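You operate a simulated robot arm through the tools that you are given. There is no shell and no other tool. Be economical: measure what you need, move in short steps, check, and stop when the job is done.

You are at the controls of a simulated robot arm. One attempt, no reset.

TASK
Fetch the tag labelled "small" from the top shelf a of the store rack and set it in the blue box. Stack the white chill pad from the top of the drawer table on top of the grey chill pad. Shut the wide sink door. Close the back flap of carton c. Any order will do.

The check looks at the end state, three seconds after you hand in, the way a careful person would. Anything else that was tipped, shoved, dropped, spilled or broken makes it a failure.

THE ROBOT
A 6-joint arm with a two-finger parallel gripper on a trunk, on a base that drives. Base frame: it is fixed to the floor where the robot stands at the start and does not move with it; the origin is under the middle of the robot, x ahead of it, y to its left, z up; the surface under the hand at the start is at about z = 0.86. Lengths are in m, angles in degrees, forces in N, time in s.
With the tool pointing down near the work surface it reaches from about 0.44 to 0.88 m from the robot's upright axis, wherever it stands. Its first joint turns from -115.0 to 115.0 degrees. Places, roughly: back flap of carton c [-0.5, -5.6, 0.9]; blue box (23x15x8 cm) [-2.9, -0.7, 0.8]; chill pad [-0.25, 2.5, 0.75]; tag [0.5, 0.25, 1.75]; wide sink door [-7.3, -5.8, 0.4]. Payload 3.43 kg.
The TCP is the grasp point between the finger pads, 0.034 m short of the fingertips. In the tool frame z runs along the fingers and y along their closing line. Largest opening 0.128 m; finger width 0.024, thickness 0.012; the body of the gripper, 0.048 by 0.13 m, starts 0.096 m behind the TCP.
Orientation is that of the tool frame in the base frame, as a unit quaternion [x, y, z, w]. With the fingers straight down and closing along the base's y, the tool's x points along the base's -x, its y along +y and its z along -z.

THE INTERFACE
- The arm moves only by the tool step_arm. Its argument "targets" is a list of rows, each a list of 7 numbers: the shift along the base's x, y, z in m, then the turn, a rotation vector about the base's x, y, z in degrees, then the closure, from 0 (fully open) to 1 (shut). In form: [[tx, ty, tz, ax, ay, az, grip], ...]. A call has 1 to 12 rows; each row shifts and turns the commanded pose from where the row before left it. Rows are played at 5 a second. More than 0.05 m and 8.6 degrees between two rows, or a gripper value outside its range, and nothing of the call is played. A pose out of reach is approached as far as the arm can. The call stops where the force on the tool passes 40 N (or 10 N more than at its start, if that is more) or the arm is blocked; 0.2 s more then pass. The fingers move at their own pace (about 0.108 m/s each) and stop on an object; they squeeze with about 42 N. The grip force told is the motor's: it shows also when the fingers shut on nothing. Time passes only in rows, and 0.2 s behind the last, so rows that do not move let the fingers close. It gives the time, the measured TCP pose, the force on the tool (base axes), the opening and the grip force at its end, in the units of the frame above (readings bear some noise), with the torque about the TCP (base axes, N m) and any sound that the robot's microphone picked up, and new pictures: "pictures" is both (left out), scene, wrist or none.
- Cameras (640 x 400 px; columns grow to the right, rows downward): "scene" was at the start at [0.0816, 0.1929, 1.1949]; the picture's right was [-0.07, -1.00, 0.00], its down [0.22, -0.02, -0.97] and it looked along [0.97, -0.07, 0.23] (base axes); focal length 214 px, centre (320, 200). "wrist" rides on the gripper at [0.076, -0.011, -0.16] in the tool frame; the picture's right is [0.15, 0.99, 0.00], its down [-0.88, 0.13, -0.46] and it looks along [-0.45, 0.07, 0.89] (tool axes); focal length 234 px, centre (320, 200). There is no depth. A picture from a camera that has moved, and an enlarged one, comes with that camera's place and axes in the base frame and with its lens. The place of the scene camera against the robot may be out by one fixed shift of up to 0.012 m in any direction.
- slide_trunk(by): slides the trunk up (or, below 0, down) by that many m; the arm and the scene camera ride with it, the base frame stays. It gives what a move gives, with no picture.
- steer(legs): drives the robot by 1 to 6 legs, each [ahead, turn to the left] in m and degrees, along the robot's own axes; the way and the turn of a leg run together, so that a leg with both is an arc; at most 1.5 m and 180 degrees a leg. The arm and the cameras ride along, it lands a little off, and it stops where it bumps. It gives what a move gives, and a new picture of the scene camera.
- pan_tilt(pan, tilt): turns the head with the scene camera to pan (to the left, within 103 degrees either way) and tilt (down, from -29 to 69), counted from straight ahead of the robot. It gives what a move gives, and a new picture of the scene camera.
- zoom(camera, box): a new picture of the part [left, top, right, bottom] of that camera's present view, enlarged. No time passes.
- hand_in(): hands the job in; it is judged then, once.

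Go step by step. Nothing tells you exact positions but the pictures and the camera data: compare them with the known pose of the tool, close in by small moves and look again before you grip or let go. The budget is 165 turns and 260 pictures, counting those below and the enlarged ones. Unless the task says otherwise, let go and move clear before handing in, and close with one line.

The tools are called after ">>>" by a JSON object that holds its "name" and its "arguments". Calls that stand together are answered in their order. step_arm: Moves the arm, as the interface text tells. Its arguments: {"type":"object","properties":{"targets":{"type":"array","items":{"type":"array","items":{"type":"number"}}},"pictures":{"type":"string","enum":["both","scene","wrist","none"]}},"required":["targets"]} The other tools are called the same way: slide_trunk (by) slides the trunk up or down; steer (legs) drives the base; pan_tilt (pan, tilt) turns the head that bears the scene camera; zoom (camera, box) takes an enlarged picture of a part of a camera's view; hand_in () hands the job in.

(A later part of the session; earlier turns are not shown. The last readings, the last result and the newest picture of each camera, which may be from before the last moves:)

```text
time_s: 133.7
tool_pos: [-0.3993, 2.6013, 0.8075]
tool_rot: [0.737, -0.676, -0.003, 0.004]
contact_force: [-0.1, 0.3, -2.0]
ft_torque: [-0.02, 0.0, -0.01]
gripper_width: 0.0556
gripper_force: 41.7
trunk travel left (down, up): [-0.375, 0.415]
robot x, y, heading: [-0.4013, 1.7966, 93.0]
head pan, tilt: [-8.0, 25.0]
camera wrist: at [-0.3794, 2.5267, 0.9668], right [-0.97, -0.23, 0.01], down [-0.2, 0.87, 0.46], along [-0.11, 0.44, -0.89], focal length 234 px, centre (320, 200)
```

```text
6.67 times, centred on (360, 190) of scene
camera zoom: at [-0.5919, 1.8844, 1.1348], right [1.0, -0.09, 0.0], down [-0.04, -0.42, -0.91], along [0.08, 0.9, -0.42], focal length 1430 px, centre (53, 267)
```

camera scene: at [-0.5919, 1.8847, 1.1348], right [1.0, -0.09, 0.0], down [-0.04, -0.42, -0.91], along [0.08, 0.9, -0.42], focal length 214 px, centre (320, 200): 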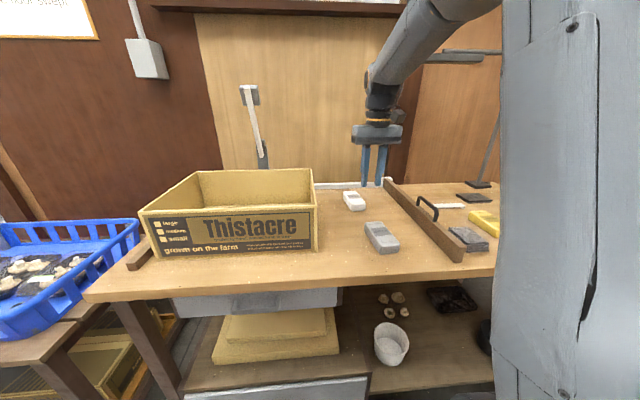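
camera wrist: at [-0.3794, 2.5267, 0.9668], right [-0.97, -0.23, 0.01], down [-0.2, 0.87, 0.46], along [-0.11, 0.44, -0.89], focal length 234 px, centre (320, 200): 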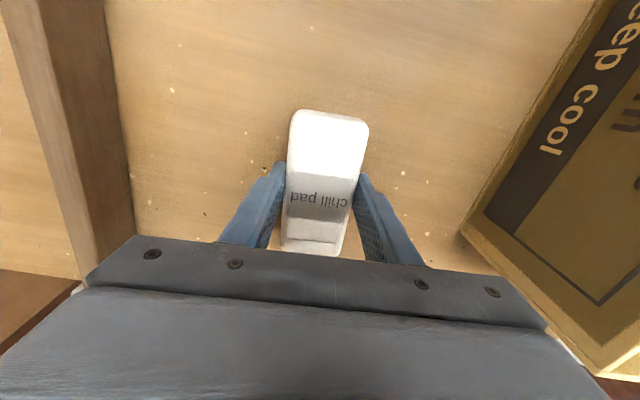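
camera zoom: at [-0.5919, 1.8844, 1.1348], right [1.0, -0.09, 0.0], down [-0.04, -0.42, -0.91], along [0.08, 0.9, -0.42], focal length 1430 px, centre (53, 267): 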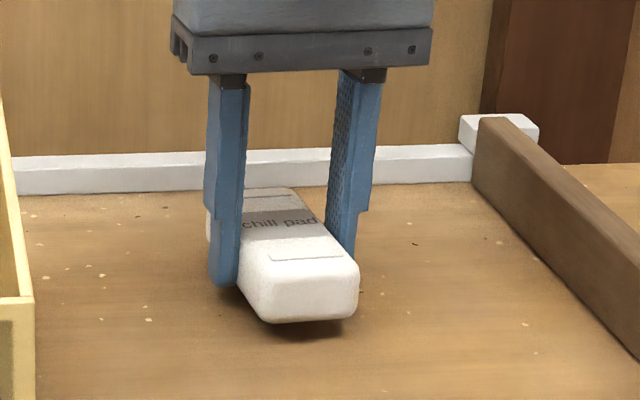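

It holds this time with a gentle lift. Continue slowly upward.

>>> {"name": "step_arm", "arguments": {"targets": [[0, 0, 0.004, 0, 0, 0, 1], [0, 0, 0.006, 0, 0, 0, 1], [0, 0, 0.008, 0, 0, 0, 1], [0, 0, 0.008, 0, 0, 0, 1], [0, 0, 0.008, 0, 0, 0, 1], [0, 0, 0.008, 0, 0, 0, 1], [0, 0, 0.008, 0, 0, 0, 1], [0, 0, 0.004, 0, 0, 0, 1], [0.0005, -0.004, 0, 0, 0, 0, 1], [0.0005, -0.008, 0, 0, 0, 0, 1], [0.001, -0.01, 0, 0, 0, 0, 1], [0.001, -0.01, 0, 0, 0, 0, 1]], "pictures": "wrist"}}

>>> {"name": "zoom", "arguments": {"camera": "scene", "box": [320, 150, 410, 260]}}

```text
time_s: 136.3
tool_pos: [-0.3964, 2.5693, 0.8603]
tool_rot: [0.737, -0.676, -0.003, 0.004]
contact_force: [0.1, -1.0, -1.4]
ft_torque: [-0.03, -0.02, 0.02]
gripper_width: 0.0553
gripper_force: 42.3
trunk travel left (down, up): [-0.375, 0.415]
robot x, y, heading: [-0.3984, 1.7935, 92.9]
head pan, tilt: [-8.0, 25.0]
camera wrist: at [-0.3768, 2.4947, 1.0196], right [-0.97, -0.23, 0.01], down [-0.2, 0.87, 0.46], along [-0.11, 0.44, -0.89], focal length 234 px, centre (320, 200)
```

wrist: 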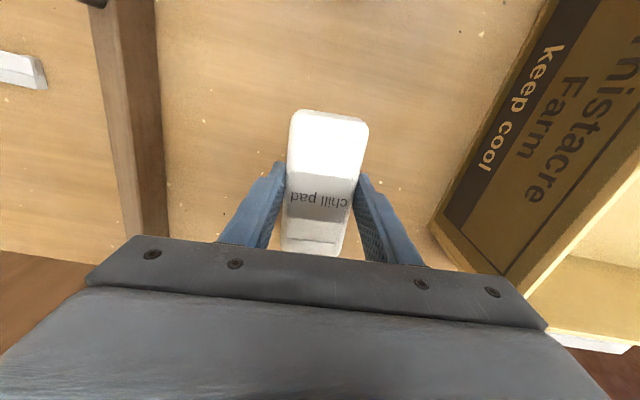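

```text
3.64 times, centred on (365, 205) of scene
camera zoom: at [-0.5919, 1.8844, 1.1348], right [1.0, -0.09, 0.0], down [-0.04, -0.42, -0.91], along [0.08, 0.9, -0.42], focal length 780 px, centre (156, 182)
```

zoom: 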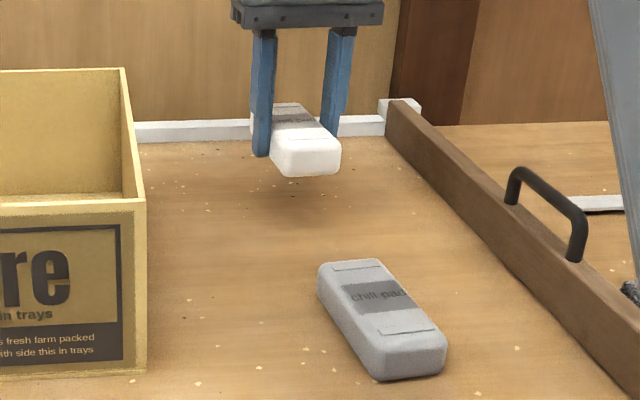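

Pad held level. Grey centre ≈(-0.380, 2.361), axis ≈92.6°; moving over it with a small yaw correction.

>>> {"name": "step_arm", "arguments": {"targets": [[0.001, -0.012, 0, 0, 0, -0.3, 1], [0.001, -0.017, 0, 0, 0, -0.3, 1], [0.001, -0.018, 0, 0, 0, -0.3, 1], [0.001, -0.018, 0, 0, 0, -0.3, 1], [0.001, -0.018, 0, 0, 0, -0.3, 1], [0.001, -0.018, 0, 0, 0, -0.3, 1], [0.001, -0.018, 0, 0, 0, -0.2, 1], [0.001, -0.018, 0, 0, 0, -0.1, 1], [0.001, -0.018, 0, 0, 0, -0.1, 1], [0.002, -0.018, 0, 0, 0, -0.1, 1], [0.002, -0.018, 0, 0, 0, -0.1, 1], [0.002, -0.018, 0, 0, 0, -0.1, 1]]}}

>>> {"name": "zoom", "arguments": {"camera": "scene", "box": [330, 180, 430, 270]}}

>>> {"name": "zoom", "arguments": {"camera": "wrist", "box": [240, 70, 400, 250]}}

```text
time_s: 138.9
tool_pos: [-0.3813, 2.3611, 0.8614]
tool_rot: [0.722, -0.692, -0.003, 0.004]
contact_force: [-0.2, 0.6, -2.5]
ft_torque: [-0.01, 0.03, -0.01]
gripper_width: 0.0553
gripper_force: 42.1
trunk travel left (down, up): [-0.375, 0.415]
robot x, y, heading: [-0.4028, 1.7963, 93.1]
head pan, tilt: [-8.0, 25.0]
camera scene: at [-0.5919, 1.8844, 1.1348], right [1.0, -0.09, 0.0], down [-0.04, -0.42, -0.91], along [0.08, 0.9, -0.42], focal length 214 px, centre (320, 200)
camera wrist: at [-0.3645, 2.286, 1.0202], right [-0.98, -0.19, 0.01], down [-0.16, 0.87, 0.46], along [-0.09, 0.45, -0.89], focal length 234 px, centre (320, 200)
```

scene: 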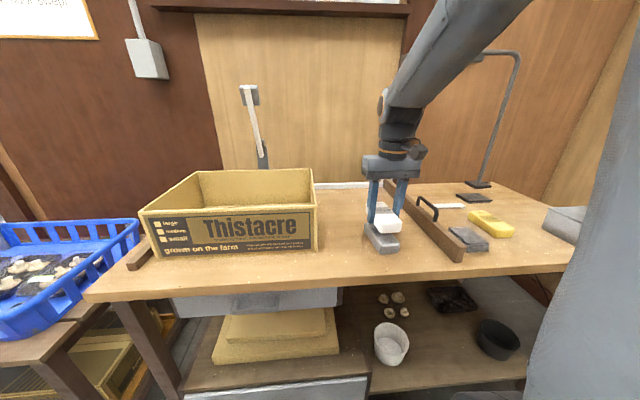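
wrist: 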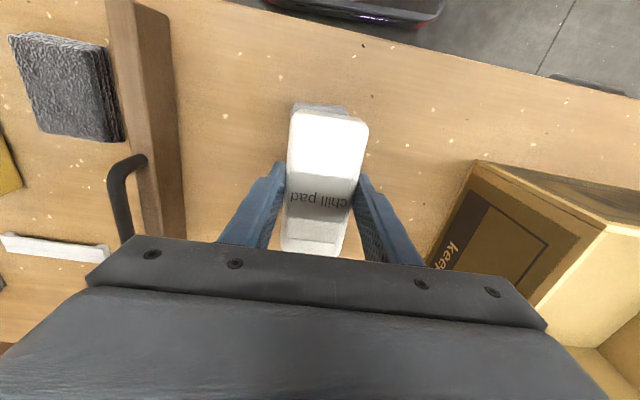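

```text
4.44 times, centred on (380, 225) of scene
camera zoom: at [-0.5919, 1.8844, 1.1348], right [1.0, -0.09, 0.0], down [-0.04, -0.42, -0.91], along [0.08, 0.9, -0.42], focal length 953 px, centre (53, 89)
```

zoom: 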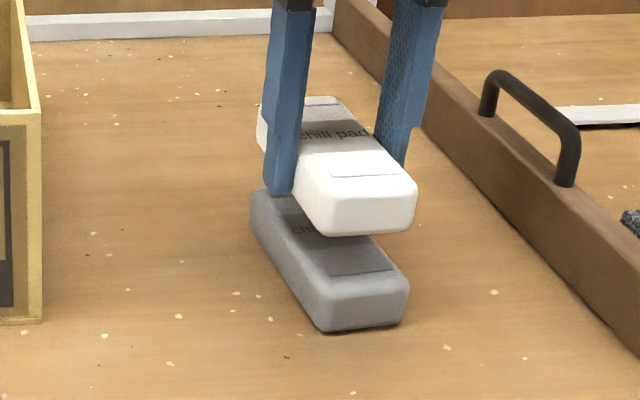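

```text
2.22 times, centred on (320, 160) of wrist
camera zoom: at [-0.3645, 2.286, 1.0202], right [-0.98, -0.19, 0.01], down [-0.16, 0.87, 0.46], along [-0.09, 0.45, -0.89], focal length 520 px, centre (320, 289)
```

zoom: 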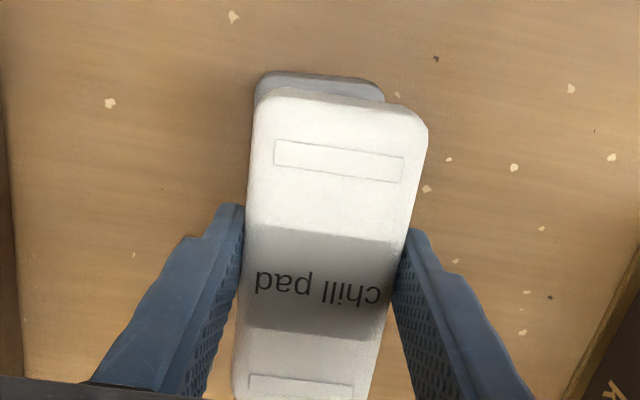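

White pad is ~5 mm left and ~3° off the grey; correct this, then look again.

>>> {"name": "step_arm", "arguments": {"targets": [[0.002, 0, -0.004, 0, 0, 1, 1], [0.002, 0, -0.004, 0, 0, 1, 1], [0, 0, -0.004, 0, 0, 0.8, 1]], "pictures": "none"}}

>>> {"name": "zoom", "arguments": {"camera": "scene", "box": [330, 180, 430, 270]}}

>>> {"name": "zoom", "arguments": {"camera": "wrist", "box": [240, 70, 400, 250]}}

```text
time_s: 139.7
tool_pos: [-0.3764, 2.3614, 0.8477]
tool_rot: [0.738, -0.674, -0.003, 0.004]
contact_force: [-0.2, 1.2, -2.2]
ft_torque: [-0.01, 0.01, -0.02]
gripper_width: 0.0555
gripper_force: 42.3
trunk travel left (down, up): [-0.375, 0.415]
robot x, y, heading: [-0.4008, 1.7953, 93.1]
head pan, tilt: [-8.0, 25.0]
```

```text
4.44 times, centred on (380, 225) of scene
camera zoom: at [-0.5919, 1.8843, 1.1349], right [1.0, -0.09, 0.0], down [-0.04, -0.42, -0.91], along [0.08, 0.9, -0.42], focal length 953 px, centre (53, 89)
```

zoom: 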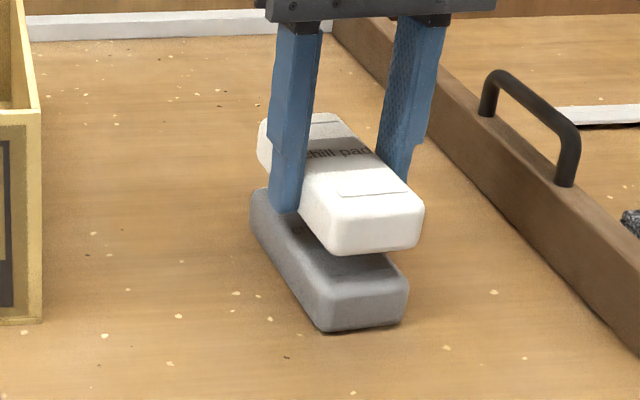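

```text
2.22 times, centred on (320, 160) of wrist
camera zoom: at [-0.3567, 2.2867, 1.0079], right [-0.97, -0.24, 0.01], down [-0.2, 0.87, 0.46], along [-0.12, 0.44, -0.89], focal length 520 px, centre (320, 289)
```

zoom: 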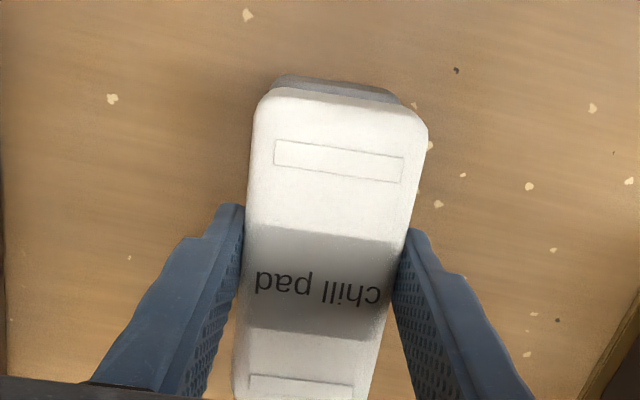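

Aligned in both views. Lower gently to contact.

>>> {"name": "step_arm", "arguments": {"targets": [[0, 0, -0.005, 0, 0, 0, 1], [0, 0, -0.005, 0, 0, 0, 1], [0, 0, -0.004, 0, 0, 0, 1], [0, 0, -0.003, 0, 0, 0, 1]], "pictures": "none"}}

>>> {"name": "zoom", "arguments": {"camera": "scene", "box": [330, 180, 430, 270]}}

```text
time_s: 140.7
tool_pos: [-0.3762, 2.3601, 0.8314]
tool_rot: [0.738, -0.675, -0.004, 0.004]
contact_force: [0.7, -0.2, -1.4]
ft_torque: [0.0, -0.02, 0.01]
gripper_width: 0.0552
gripper_force: 42.0
trunk travel left (down, up): [-0.375, 0.415]
robot x, y, heading: [-0.4012, 1.7948, 93.0]
head pan, tilt: [-8.0, 25.0]
```

```text
4.44 times, centred on (380, 225) of scene
camera zoom: at [-0.5919, 1.8843, 1.1349], right [1.0, -0.09, 0.0], down [-0.04, -0.42, -0.91], along [0.08, 0.9, -0.42], focal length 953 px, centre (53, 89)
```

zoom: 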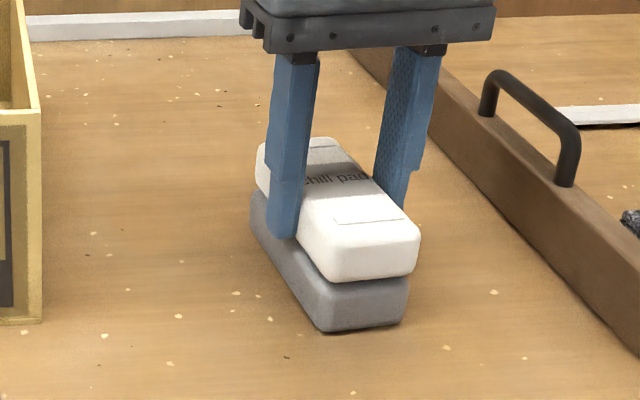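

>>> {"name": "step_arm", "arguments": {"targets": [[0, 0, -0.002, 0, 0, 0, 1], [0, 0, -0.002, 0, 0, 0, 1], [0, 0, -0.002, 0, 0, 0, 1]], "pictures": "none"}}

>>> {"name": "zoom", "arguments": {"camera": "scene", "box": [330, 180, 430, 270]}}

```text
time_s: 141.5
tool_pos: [-0.3761, 2.3602, 0.8295]
tool_rot: [0.739, -0.674, -0.006, 0.001]
contact_force: [-1.1, -5.1, 36.4]
ft_torque: [-0.49, -0.62, -0.04]
gripper_width: 0.0555
gripper_force: 42.6
trunk travel left (down, up): [-0.375, 0.415]
robot x, y, heading: [-0.402, 1.8007, 92.8]
head pan, tilt: [-8.0, 25.0]
```

```text
4.44 times, centred on (380, 225) of scene
camera zoom: at [-0.592, 1.8831, 1.1352], right [1.0, -0.09, 0.0], down [-0.04, -0.42, -0.91], along [0.08, 0.9, -0.42], focal length 953 px, centre (53, 89)
```

zoom: 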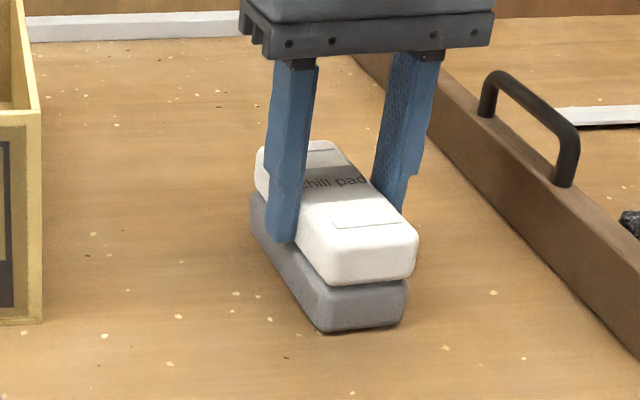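

Contact made. Relieve 3 mm, then open.

>>> {"name": "step_arm", "arguments": {"targets": [[0, 0, 0.003, 0, 0, 0, 1], [0, 0, 0, 0, 0, 0, 1]], "pictures": "none"}}

>>> {"name": "step_arm", "arguments": {"targets": [[0, 0, 0, 0, 0, 0, 0.5], [0, 0, 0, 0, 0, 0, 0.35], [0, 0, 0, 0, 0, 0, 0.35]], "pictures": "wrist"}}

>>> {"name": "zoom", "arguments": {"camera": "scene", "box": [330, 180, 430, 270]}}

```text
time_s: 142.1
tool_pos: [-0.3774, 2.3604, 0.8293]
tool_rot: [0.738, -0.675, -0.003, 0.004]
contact_force: [1.7, 4.0, 10.4]
ft_torque: [0.89, -0.32, -0.03]
gripper_width: 0.0555
gripper_force: 41.6
trunk travel left (down, up): [-0.375, 0.415]
robot x, y, heading: [-0.4039, 1.7918, 92.9]
head pan, tilt: [-8.0, 25.0]
```

```text
time_s: 142.9
tool_pos: [-0.3781, 2.3595, 0.8294]
tool_rot: [0.738, -0.674, -0.004, 0.003]
contact_force: [-0.2, -0.7, 0.5]
ft_torque: [0.01, 0.01, -0.01]
gripper_width: 0.0833
gripper_force: 0.2
trunk travel left (down, up): [-0.375, 0.415]
robot x, y, heading: [-0.4043, 1.7966, 93.2]
head pan, tilt: [-8.0, 25.0]
camera wrist: at [-0.357, 2.2851, 0.9888], right [-0.97, -0.24, 0.01], down [-0.2, 0.87, 0.46], along [-0.12, 0.44, -0.89], focal length 234 px, centre (320, 200)
```

wrist: 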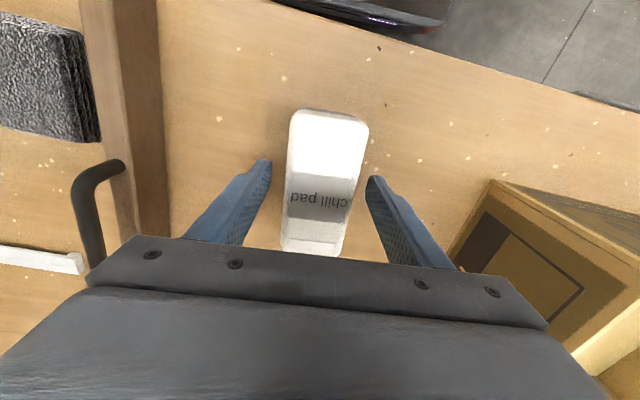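

```text
4.44 times, centred on (380, 225) of scene
camera zoom: at [-0.5919, 1.8842, 1.1348], right [1.0, -0.09, 0.0], down [-0.04, -0.42, -0.91], along [0.08, 0.9, -0.42], focal length 953 px, centre (53, 89)
```

zoom: 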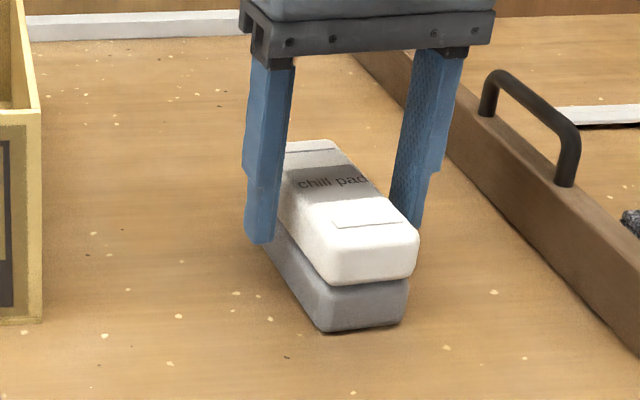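

Stacked. Rise clear and check the result.

>>> {"name": "step_arm", "arguments": {"targets": [[0, 0, 0.02, 0, 0, 0, 0.3], [0, 0, 0.04, 0, 0, 0, 0.3], [0, 0, 0.05, 0, 0, 0, 0.3], [0, 0, 0.05, 0, 0, 0, 0.3], [0, 0, 0.05, 0, 0, 0, 0.3], [0, 0, 0.05, 0, 0, 0, 0.3], [0, 0, 0.05, 0, 0, 0, 0.3], [0, 0, 0.04, 0, 0, 0, 0.3]], "pictures": "scene"}}

>>> {"name": "zoom", "arguments": {"camera": "scene", "box": [330, 180, 430, 270]}}

```text
time_s: 144.7
tool_pos: [-0.3768, 2.3608, 1.1773]
tool_rot: [0.738, -0.675, -0.003, 0.005]
contact_force: [-0.3, -0.1, 0.5]
ft_torque: [0.05, 0.0, -0.02]
gripper_width: 0.0898
gripper_force: 0.1
trunk travel left (down, up): [-0.375, 0.415]
robot x, y, heading: [-0.4041, 1.8003, 93.1]
head pan, tilt: [-8.0, 25.0]
camera scene: at [-0.5919, 1.8842, 1.1349], right [1.0, -0.09, 0.0], down [-0.04, -0.42, -0.91], along [0.08, 0.9, -0.42], focal length 214 px, centre (320, 200)
```

scene: 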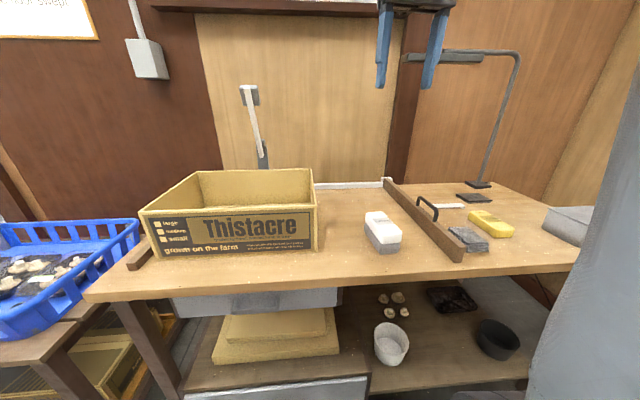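

```text
4.44 times, centred on (380, 225) of scene
camera zoom: at [-0.5919, 1.8842, 1.1349], right [1.0, -0.09, 0.0], down [-0.04, -0.42, -0.91], along [0.08, 0.9, -0.42], focal length 953 px, centre (53, 89)
```

zoom: 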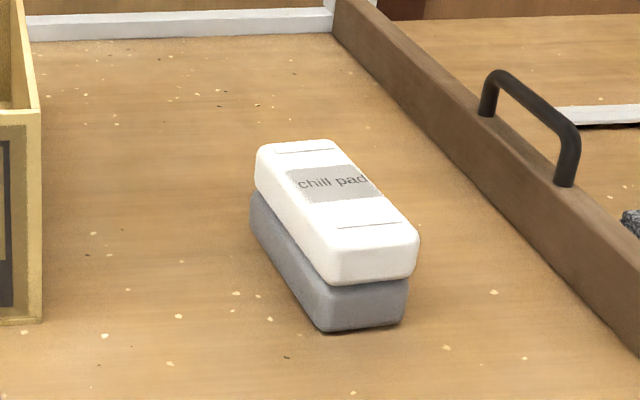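

Pads stacked neatly. Next carton c, far to the south. Back off, turn round and look.

>>> {"name": "steer", "arguments": {"legs": [[-1.0, 0], [0, -90], [0, -93]]}}

>>> {"name": "pan_tilt", "arguments": {"pan": 0, "tilt": 12}}

```text
time_s: 157.7
tool_pos: [-0.4467, 0.2432, 1.178]
tool_rot: [0.713, 0.701, 0.004, 0.004]
contact_force: [0.4, 0.3, 0.7]
ft_torque: [-0.01, -0.01, -0.01]
gripper_width: 0.0896
gripper_force: 0.0
trunk travel left (down, up): [-0.375, 0.415]
robot x, y, heading: [-0.3575, 0.8002, -93.0]
head pan, tilt: [-8.0, 25.0]
camera scene: at [-0.1859, 0.7022, 1.1349], right [-0.98, 0.19, 0.0], down [0.08, 0.41, -0.91], along [-0.17, -0.89, -0.42], focal length 214 px, centre (320, 200)
```

scene: 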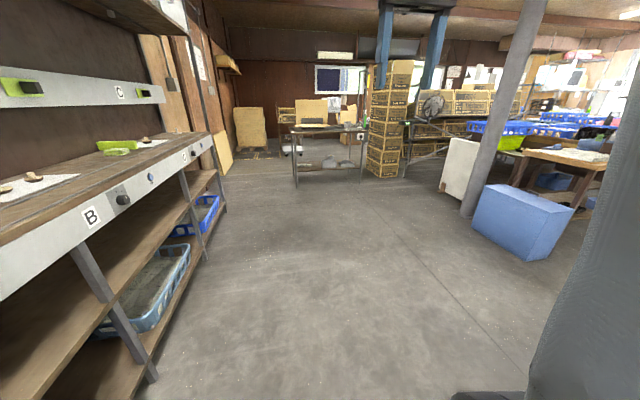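

```text
time_s: 158.5
tool_pos: [-0.4467, 0.2424, 1.1773]
tool_rot: [0.713, 0.701, 0.003, 0.003]
contact_force: [-0.1, 0.3, -1.0]
ft_torque: [0.0, -0.04, 0.0]
gripper_width: 0.0898
gripper_force: 0.1
trunk travel left (down, up): [-0.375, 0.415]
robot x, y, heading: [-0.3629, 0.799, -93.0]
head pan, tilt: [0.0, 12.0]
camera scene: at [-0.1732, 0.6995, 1.1559], right [-1.0, 0.05, 0.0], down [0.01, 0.21, -0.98], along [-0.05, -0.98, -0.21], focal length 214 px, centre (320, 200)
```

scene: 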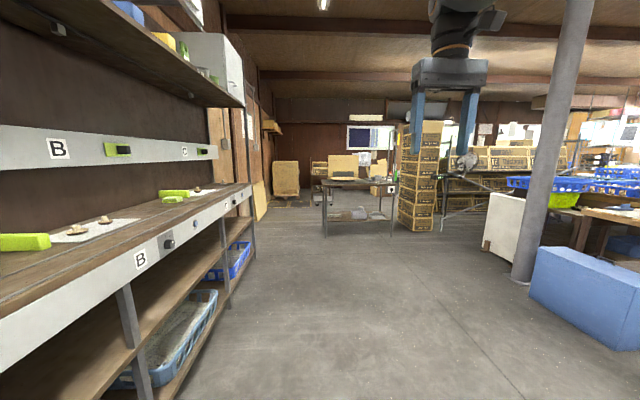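

>>> {"name": "zoom", "arguments": {"camera": "scene", "box": [260, 140, 420, 240]}}

```text
4.00 times, centred on (340, 190) of scene
camera zoom: at [-0.1732, 0.6995, 1.1559], right [-1.0, 0.05, 0.0], down [0.01, 0.21, -0.98], along [-0.05, -0.98, -0.21], focal length 858 px, centre (240, 240)
```

zoom: 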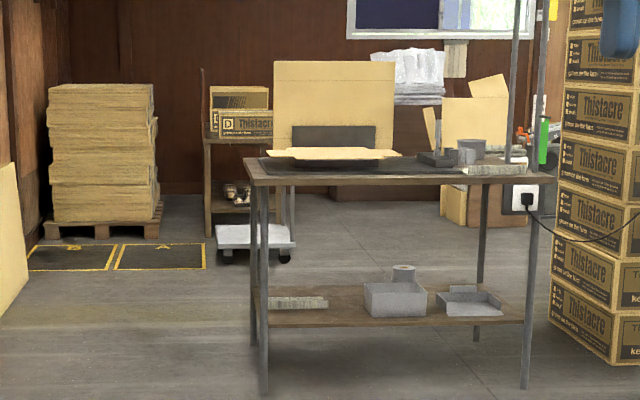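

A metal table stands at y≈-2.2; carton D's shelf is beyond. Drive closer, drifting left.

>>> {"name": "steer", "arguments": {"legs": [[1.0, 0], [0, 18], [1.0, 0], [0, -15]]}}

>>> {"name": "zoom", "arguments": {"camera": "scene", "box": [160, 80, 480, 280]}}

```text
time_s: 170.4
tool_pos: [-0.1706, -1.7373, 1.178]
tool_rot: [0.687, 0.726, 0.004, 0.004]
contact_force: [0.3, 0.1, 0.5]
ft_torque: [0.01, -0.05, -0.03]
gripper_width: 0.0895
gripper_force: 0.1
trunk travel left (down, up): [-0.375, 0.415]
robot x, y, heading: [-0.1251, -1.1783, -88.8]
head pan, tilt: [0.0, 12.0]
camera scene: at [0.0708, -1.2631, 1.156], right [-1.0, -0.02, 0.0], down [0.0, 0.21, -0.98], along [0.02, -0.98, -0.21], focal length 214 px, centre (320, 200)
```

scene: 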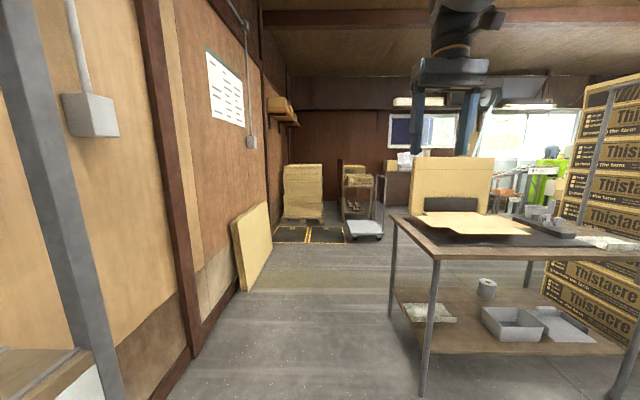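

```text
2.00 times, centred on (320, 180) of scene
camera zoom: at [0.0708, -1.2631, 1.156], right [-1.0, -0.02, 0.0], down [0.0, 0.21, -0.98], along [0.02, -0.98, -0.21], focal length 429 px, centre (320, 240)
```

zoom: 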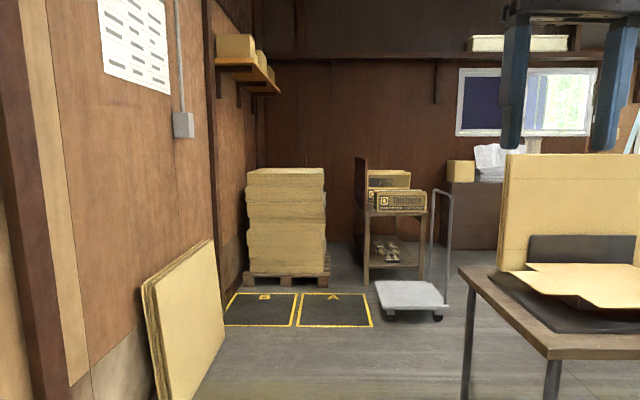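

Carton D's shelf (and likely C behind) is beyond at the far wall. I'll pass left of the metal table.

>>> {"name": "steer", "arguments": {"legs": [[0, 11], [1.2, 0], [0, -11], [0.8, 0]]}}

>>> {"name": "zoom", "arguments": {"camera": "scene", "box": [260, 130, 460, 270]}}

```text
time_s: 181.9
tool_pos: [0.059, -3.7247, 1.178]
tool_rot: [0.698, 0.716, 0.003, 0.004]
contact_force: [-0.4, 0.5, -0.4]
ft_torque: [0.0, 0.02, -0.02]
gripper_width: 0.0894
gripper_force: 0.1
trunk travel left (down, up): [-0.375, 0.415]
robot x, y, heading: [0.1225, -3.1637, -90.9]
head pan, tilt: [0.0, 12.0]
camera scene: at [0.3128, -3.2567, 1.156], right [-1.0, 0.01, 0.0], down [0.0, 0.21, -0.98], along [-0.01, -0.98, -0.21], focal length 214 px, centre (320, 200)
```

scene: 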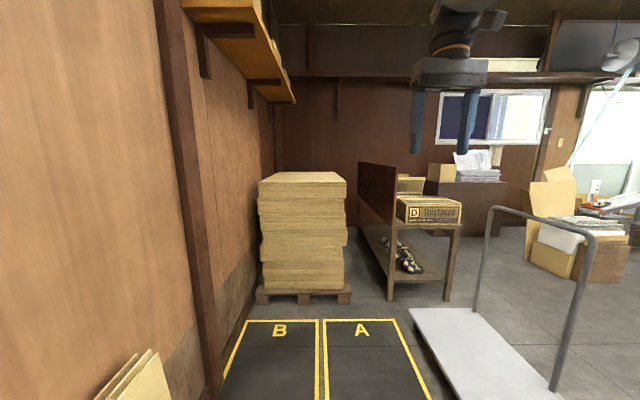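

```text
2.86 times, centred on (360, 200) of scene
camera zoom: at [0.3128, -3.2567, 1.156], right [-1.0, 0.01, 0.0], down [0.0, 0.21, -0.98], along [-0.01, -0.98, -0.21], focal length 613 px, centre (206, 200)
```

zoom: 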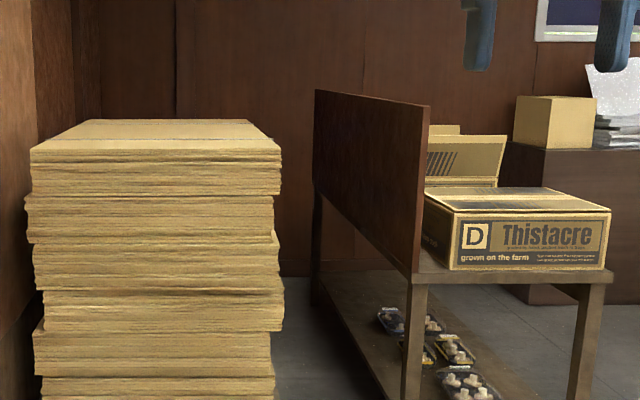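

Carton D (closed) is in front; C with a raised flap is behind it, on a bench with a side panel on its left. I'll look to the right for access from that side.

>>> {"name": "pan_tilt", "arguments": {"pan": -50, "tilt": 25}}

>>> {"name": "pan_tilt", "arguments": {"pan": -95, "tilt": 30}}

```text
time_s: 183.1
tool_pos: [0.0575, -3.7246, 1.1784]
tool_rot: [0.698, 0.716, 0.004, 0.003]
contact_force: [0.6, 0.1, 0.4]
ft_torque: [0.01, 0.03, -0.02]
gripper_width: 0.0895
gripper_force: 0.1
trunk travel left (down, up): [-0.375, 0.415]
robot x, y, heading: [0.119, -3.1624, -90.8]
head pan, tilt: [-50.0, 25.0]
camera scene: at [0.2427, -3.222, 1.1349], right [-0.63, 0.77, 0.0], down [0.33, 0.27, -0.91], along [-0.7, -0.58, -0.42], focal length 214 px, centre (320, 200)
```

scene: 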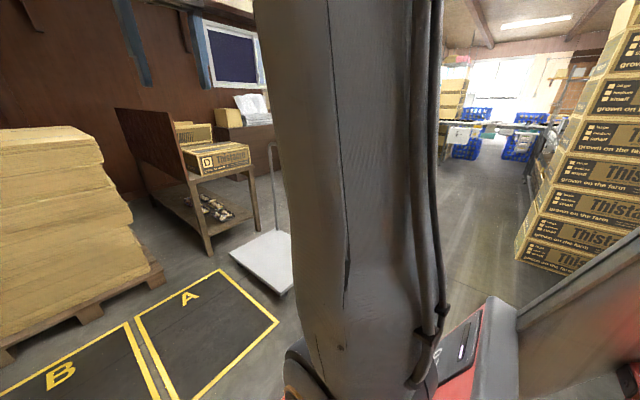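

```text
time_s: 184.2
tool_pos: [0.0577, -3.7259, 1.1789]
tool_rot: [0.698, 0.717, 0.004, 0.003]
contact_force: [0.4, -0.4, -0.8]
ft_torque: [0.0, -0.01, 0.01]
gripper_width: 0.0897
gripper_force: 0.0
trunk travel left (down, up): [-0.375, 0.415]
robot x, y, heading: [0.1219, -3.1617, -90.5]
head pan, tilt: [-95.0, 30.0]
camera scene: at [0.2239, -3.1547, 1.1269], right [0.1, 1.0, 0.0], down [0.5, -0.05, -0.87], along [-0.86, 0.08, -0.5], focal length 214 px, centre (320, 200)
```

scene: 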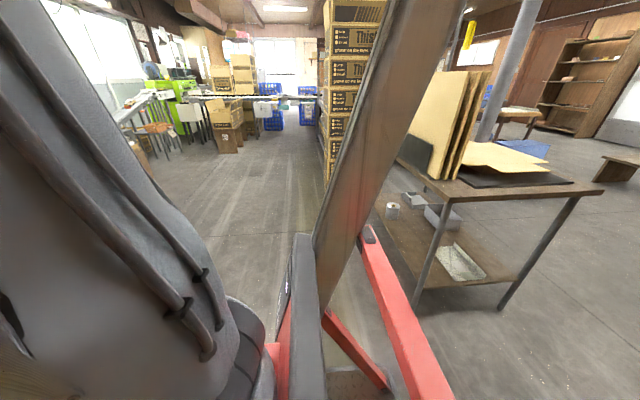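

There's a corridor between the trolley and the table/stack at y≈-3.4. Go through it west, then south along the bench's open side.

>>> {"name": "steer", "arguments": {"legs": [[0.22, 0], [0, -89], [1.45, 0], [0, 90], [0.7, 0]]}}

>>> {"name": "pan_tilt", "arguments": {"pan": 25, "tilt": 20}}

>>> {"name": "zoom", "arguments": {"camera": "scene", "box": [160, 80, 480, 280]}}

```text
time_s: 203.6
tool_pos: [-1.4113, -4.6458, 1.1774]
tool_rot: [0.701, 0.714, 0.002, 0.003]
contact_force: [-0.9, -0.4, 0.5]
ft_torque: [0.01, 0.03, -0.02]
gripper_width: 0.0895
gripper_force: 0.1
trunk travel left (down, up): [-0.375, 0.415]
robot x, y, heading: [-1.3431, -4.0883, -91.3]
head pan, tilt: [-95.0, 30.0]
camera scene: at [-1.2401, -4.0776, 1.1269], right [0.11, 0.99, 0.0], down [0.5, -0.05, -0.87], along [-0.86, 0.09, -0.5], focal length 214 px, centre (320, 200)
```

scene: 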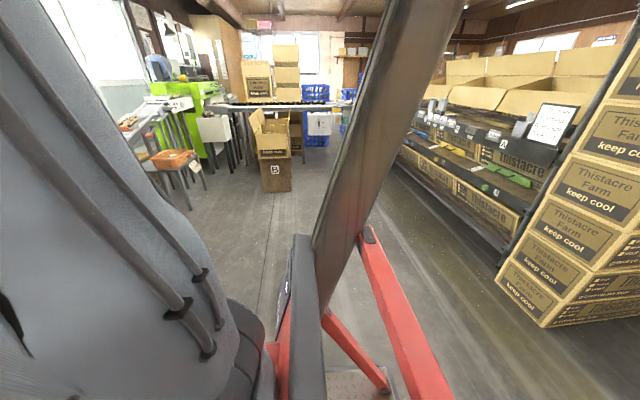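

```text
time_s: 205.6
tool_pos: [-1.4101, -4.6466, 1.1774]
tool_rot: [0.702, 0.713, 0.004, 0.003]
contact_force: [-0.6, -0.5, -0.1]
ft_torque: [0.03, -0.03, 0.0]
gripper_width: 0.0896
gripper_force: 0.1
trunk travel left (down, up): [-0.375, 0.415]
robot x, y, heading: [-1.3447, -4.0819, -91.4]
head pan, tilt: [25.0, 20.0]
camera scene: at [-1.1125, -4.1723, 1.1429], right [-0.91, -0.4, 0.0], down [-0.14, 0.31, -0.94], along [0.38, -0.86, -0.34], focal length 214 px, centre (320, 200)
```

scene: 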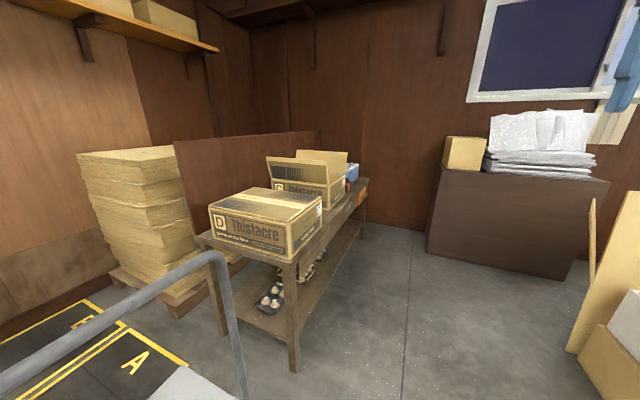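

```text
2.00 times, centred on (320, 180) of scene
camera zoom: at [-1.1125, -4.1723, 1.1429], right [-0.91, -0.4, 0.0], down [-0.14, 0.31, -0.94], along [0.38, -0.86, -0.34], focal length 429 px, centre (320, 240)
```

zoom: 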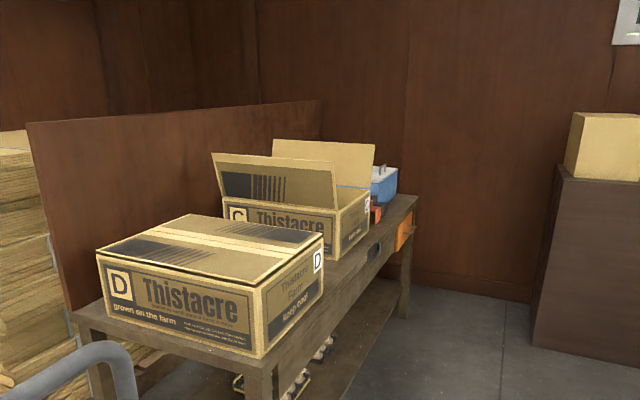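

C's front flap (with the letter) and the back flap (far side) stand up; only the far one should be closed. Raise the trunk for clearance, then move alongside and face the bench.

>>> {"name": "slide_trunk", "arguments": {"by": 0.25}}

>>> {"name": "steer", "arguments": {"legs": [[1.2, 0], [0, 90]]}}

>>> {"name": "pan_tilt", "arguments": {"pan": -10, "tilt": 35}}

```text
time_s: 208.2
tool_pos: [-1.4096, -4.6454, 1.427]
tool_rot: [0.701, 0.713, 0.004, 0.003]
contact_force: [0.1, 0.0, -0.2]
ft_torque: [0.04, -0.02, -0.01]
gripper_width: 0.0896
gripper_force: 0.1
trunk travel left (down, up): [-0.625, 0.165]
robot x, y, heading: [-1.3433, -4.0889, -91.2]
head pan, tilt: [25.0, 20.0]
```

```text
time_s: 218.0
tool_pos: [-0.8075, -5.3138, 1.4288]
tool_rot: [-0.02, 1.0, 0.005, 0.0]
contact_force: [-0.1, -1.2, 0.0]
ft_torque: [-0.01, -0.03, 0.0]
gripper_width: 0.0898
gripper_force: 0.0
trunk travel left (down, up): [-0.625, 0.165]
robot x, y, heading: [-1.3675, -5.2567, 0.5]
head pan, tilt: [25.0, 20.0]
camera scene: at [-1.3552, -5.0208, 1.393], right [0.43, -0.9, 0.0], down [-0.31, -0.15, -0.94], along [0.85, 0.4, -0.34], focal length 214 px, centre (320, 200)
```

scene: 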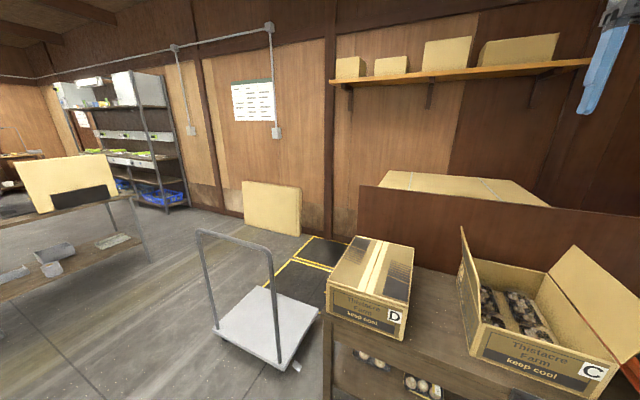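

```text
time_s: 219.1
tool_pos: [-0.8065, -5.3141, 1.4277]
tool_rot: [-0.02, 1.0, 0.005, 0.0]
contact_force: [0.7, 0.5, 0.2]
ft_torque: [0.0, 0.0, -0.03]
gripper_width: 0.0898
gripper_force: 0.2
trunk travel left (down, up): [-0.625, 0.165]
robot x, y, heading: [-1.37, -5.261, 0.1]
head pan, tilt: [-10.0, 35.0]
camera scene: at [-1.3527, -5.0754, 1.3691], right [-0.17, -0.99, 0.0], down [-0.56, 0.1, -0.82], along [0.81, -0.14, -0.57], focal length 214 px, centre (320, 200)
```

scene: 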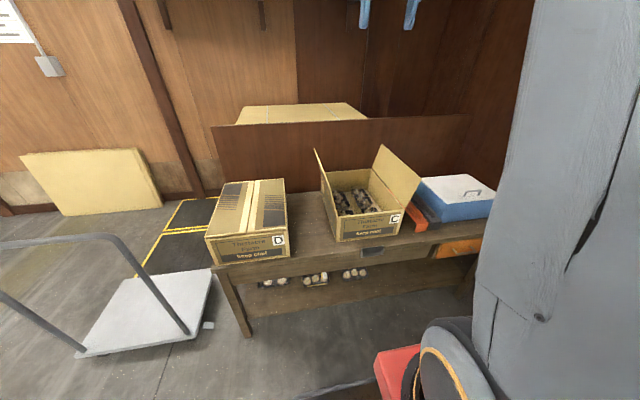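

The right-hand flap (≈y -5.56) is the back flap. Zoom for geometry.

>>> {"name": "zoom", "arguments": {"camera": "scene", "box": [290, 130, 510, 270]}}

```text
2.86 times, centred on (400, 200) of scene
camera zoom: at [-1.3527, -5.0754, 1.3691], right [-0.17, -0.99, 0.0], down [-0.56, 0.1, -0.82], along [0.81, -0.14, -0.57], focal length 613 px, centre (91, 200)
```

zoom: 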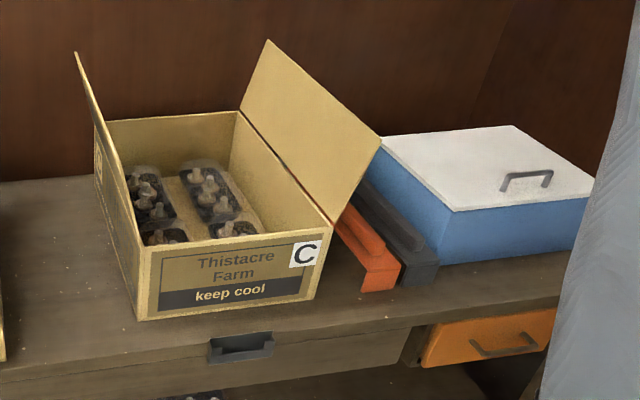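

Geometry: rim z≈0.80, carton x -0.68…-0.28, back hinge y≈-5.573, flap tip ≈(y -5.605, z 0.948). I'll move 0.2 m closer and position closed fingers behind the flap from above.

>>> {"name": "steer", "arguments": {"legs": [[0.2, 0]]}}

>>> {"name": "step_arm", "arguments": {"targets": [[0.01, -0.04, 0, 0, 0, 0, 1], [0.01, -0.04, 0, 0, 0, 0, 1], [0.01, -0.04, 0, 0, 0, 0, 1], [0.01, -0.04, 0, 0, 0, 0, 1], [0.01, -0.04, 0, 0, 0, 0, 1], [0.01, -0.04, 0, 0, 0, 0, 1], [0.01, -0.04, 0, 0, 0, 0, 1], [0.01, -0.04, 0, 0, 0, 0, 1], [0.01, -0.04, 0, 0, 0, 0, 1], [0, -0.015, -0.03, 0, 0, 0, 1], [0, 0, -0.04, 0, 0, 0, 1], [0, 0, -0.04, 0, 0, 0, 1]]}}

```text
time_s: 220.7
tool_pos: [-0.604, -5.3107, 1.4276]
tool_rot: [-0.022, 1.0, 0.006, 0.0]
contact_force: [-0.4, -0.5, 0.2]
ft_torque: [0.01, 0.01, -0.01]
gripper_width: 0.0899
gripper_force: 0.0
trunk travel left (down, up): [-0.625, 0.165]
robot x, y, heading: [-1.1657, -5.2587, 0.7]
head pan, tilt: [-10.0, 35.0]
camera scene: at [-1.1503, -5.0744, 1.3691], right [-0.17, -0.99, 0.0], down [-0.57, 0.1, -0.82], along [0.81, -0.14, -0.57], focal length 214 px, centre (320, 200)
```

scene: 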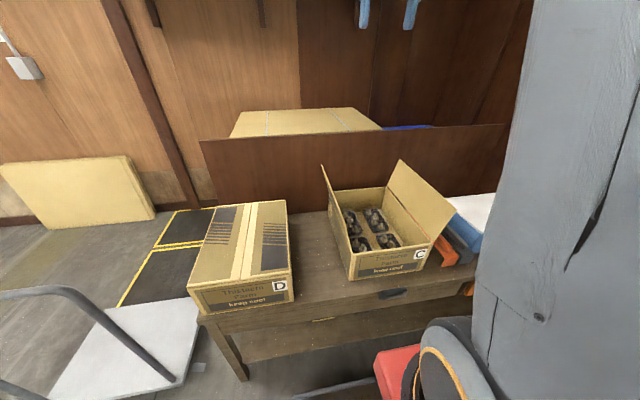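

```text
time_s: 223.3
tool_pos: [-0.5709, -5.6523, 1.2545]
tool_rot: [-0.022, 1.0, 0.005, 0.001]
contact_force: [-0.1, 0.2, -0.3]
ft_torque: [0.0, 0.0, 0.01]
gripper_width: 0.0
gripper_force: 33.2
out of reach, approached as far as the arm can: row 5, 6, 7, 8, 9
trunk travel left (down, up): [-0.625, 0.165]
robot x, y, heading: [-1.1706, -5.2565, 0.4]
head pan, tilt: [-10.0, 35.0]
camera scene: at [-1.1502, -5.0745, 1.3691], right [-0.17, -0.99, 0.0], down [-0.57, 0.1, -0.82], along [0.81, -0.14, -0.57], focal length 214 px, centre (320, 200)
camera wrist: at [-0.6466, -5.669, 1.4144], right [-0.19, 0.98, 0.01], down [0.87, 0.16, 0.46], along [0.45, 0.09, -0.89], focal length 234 px, centre (320, 200)
```

scene: 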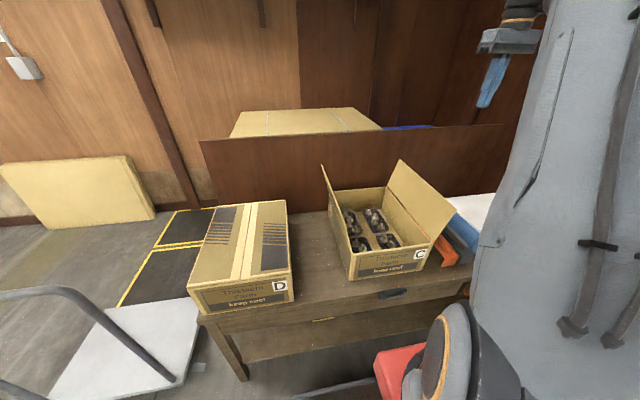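
wrist: 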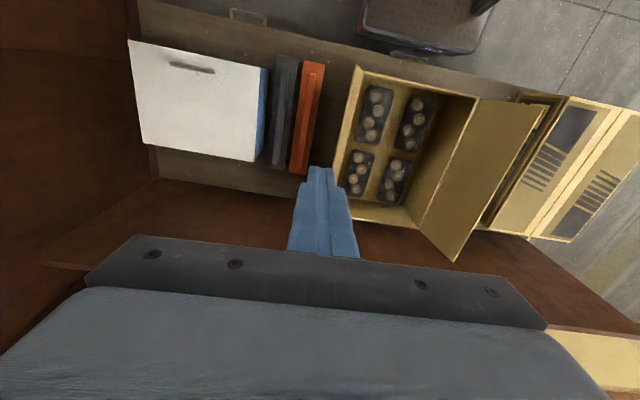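

Reach improves lower down. Lower the trunk 0.25 m and look.

>>> {"name": "slide_trunk", "arguments": {"by": -0.25}}

>>> {"name": "step_arm", "arguments": {"targets": [[0.02, -0.005, 0, 0, 0, 0, 1], [0.02, -0.005, 0, 0, 0, 0, 1]]}}

>>> {"name": "zoom", "arguments": {"camera": "wrist", "box": [220, 40, 480, 260]}}

```text
time_s: 225.8
tool_pos: [-0.5708, -5.6528, 1.0055]
tool_rot: [-0.022, 1.0, 0.005, -0.001]
contact_force: [0.0, -0.5, -0.3]
ft_torque: [0.02, -0.01, -0.01]
gripper_width: 0.0
gripper_force: 33.0
trunk travel left (down, up): [-0.375, 0.415]
robot x, y, heading: [-1.1642, -5.2609, 0.5]
head pan, tilt: [-10.0, 35.0]
```

```text
time_s: 226.4
tool_pos: [-0.5308, -5.6611, 1.0059]
tool_rot: [-0.021, 1.0, 0.006, 0.001]
contact_force: [-0.5, 0.2, -0.2]
ft_torque: [0.01, -0.01, 0.03]
gripper_width: 0.0
gripper_force: 33.1
trunk travel left (down, up): [-0.375, 0.415]
robot x, y, heading: [-1.1648, -5.2556, 0.1]
head pan, tilt: [-10.0, 35.0]
camera scene: at [-1.0808, -5.074, 1.1191], right [-0.17, -0.99, 0.0], down [-0.57, 0.1, -0.82], along [0.81, -0.14, -0.57], focal length 214 px, centre (320, 200)
camera wrist: at [-0.6063, -5.6772, 1.1644], right [-0.19, 0.98, 0.01], down [0.87, 0.16, 0.46], along [0.45, 0.09, -0.89], focal length 234 px, centre (320, 200)
```

scene: 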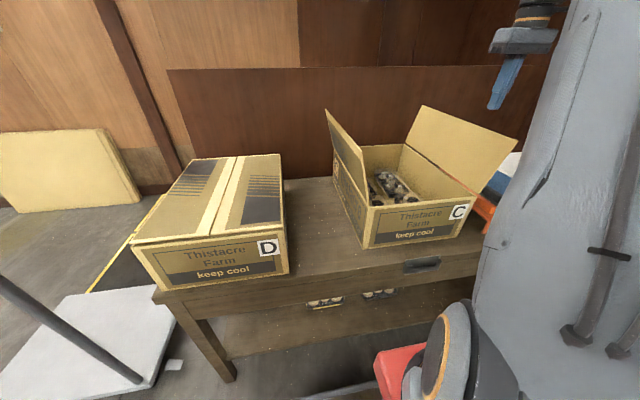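
wrist: 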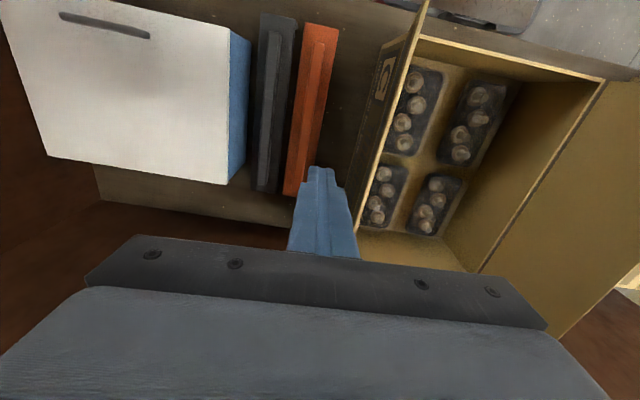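

```text
1.82 times, centred on (350, 150) of wrist
camera zoom: at [-0.6063, -5.6772, 1.1644], right [-0.19, 0.98, 0.01], down [0.87, 0.16, 0.46], along [0.45, 0.09, -0.89], focal length 426 px, centre (266, 291)
```

zoom: 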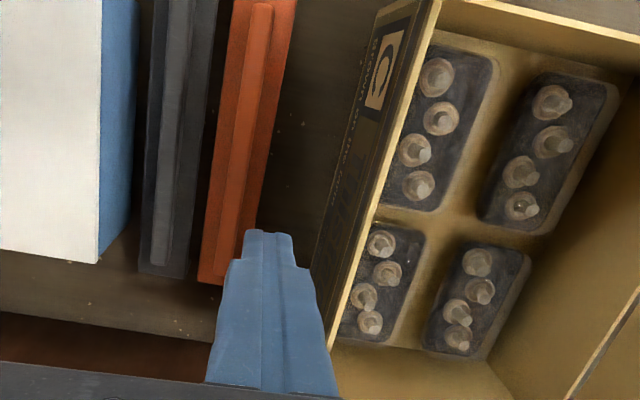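

Fingers are just outside the flap. Lower 9 cm behind it and begin pushing it inward.

>>> {"name": "step_arm", "arguments": {"targets": [[0.01, 0, -0.03, 0, 0, 0, 1], [0.01, 0, -0.03, 0, 0, 0, 1], [0.01, 0, -0.03, 0, 0, 0, 1], [0, 0.02, 0, 0, 0, 0, 1], [0, 0.02, 0, 0, 0, 0, 1], [0, 0.02, 0, 0, 0, 0, 1], [0, 0.02, 0, 0, 0, 0, 1]]}}

```text
time_s: 228.0
tool_pos: [-0.5022, -5.5814, 0.9137]
tool_rot: [-0.021, 1.0, 0.006, 0.0]
contact_force: [-0.2, 0.0, 0.1]
ft_torque: [0.03, 0.03, 0.0]
gripper_width: 0.0
gripper_force: 32.8
trunk travel left (down, up): [-0.375, 0.415]
robot x, y, heading: [-1.1671, -5.26, 0.6]
head pan, tilt: [-10.0, 35.0]
camera scene: at [-1.0805, -5.0742, 1.1191], right [-0.17, -0.99, 0.0], down [-0.57, 0.1, -0.82], along [0.81, -0.14, -0.57], focal length 214 px, centre (320, 200)
camera wrist: at [-0.577, -5.5983, 1.0736], right [-0.19, 0.98, 0.01], down [0.87, 0.16, 0.46], along [0.45, 0.1, -0.89], focal length 234 px, centre (320, 200)
```

scene: 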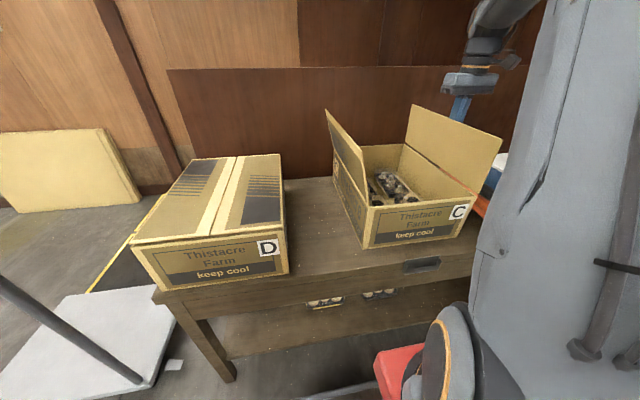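
wrist: 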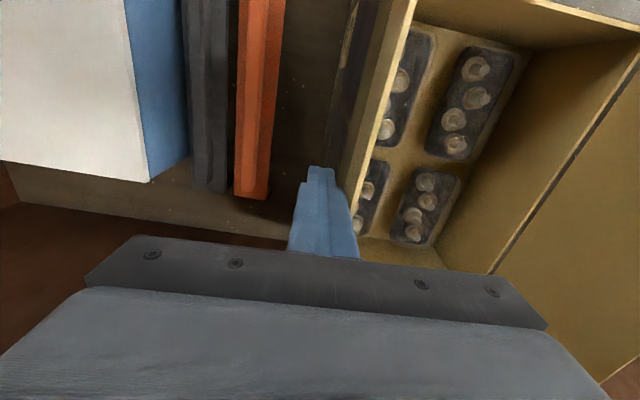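

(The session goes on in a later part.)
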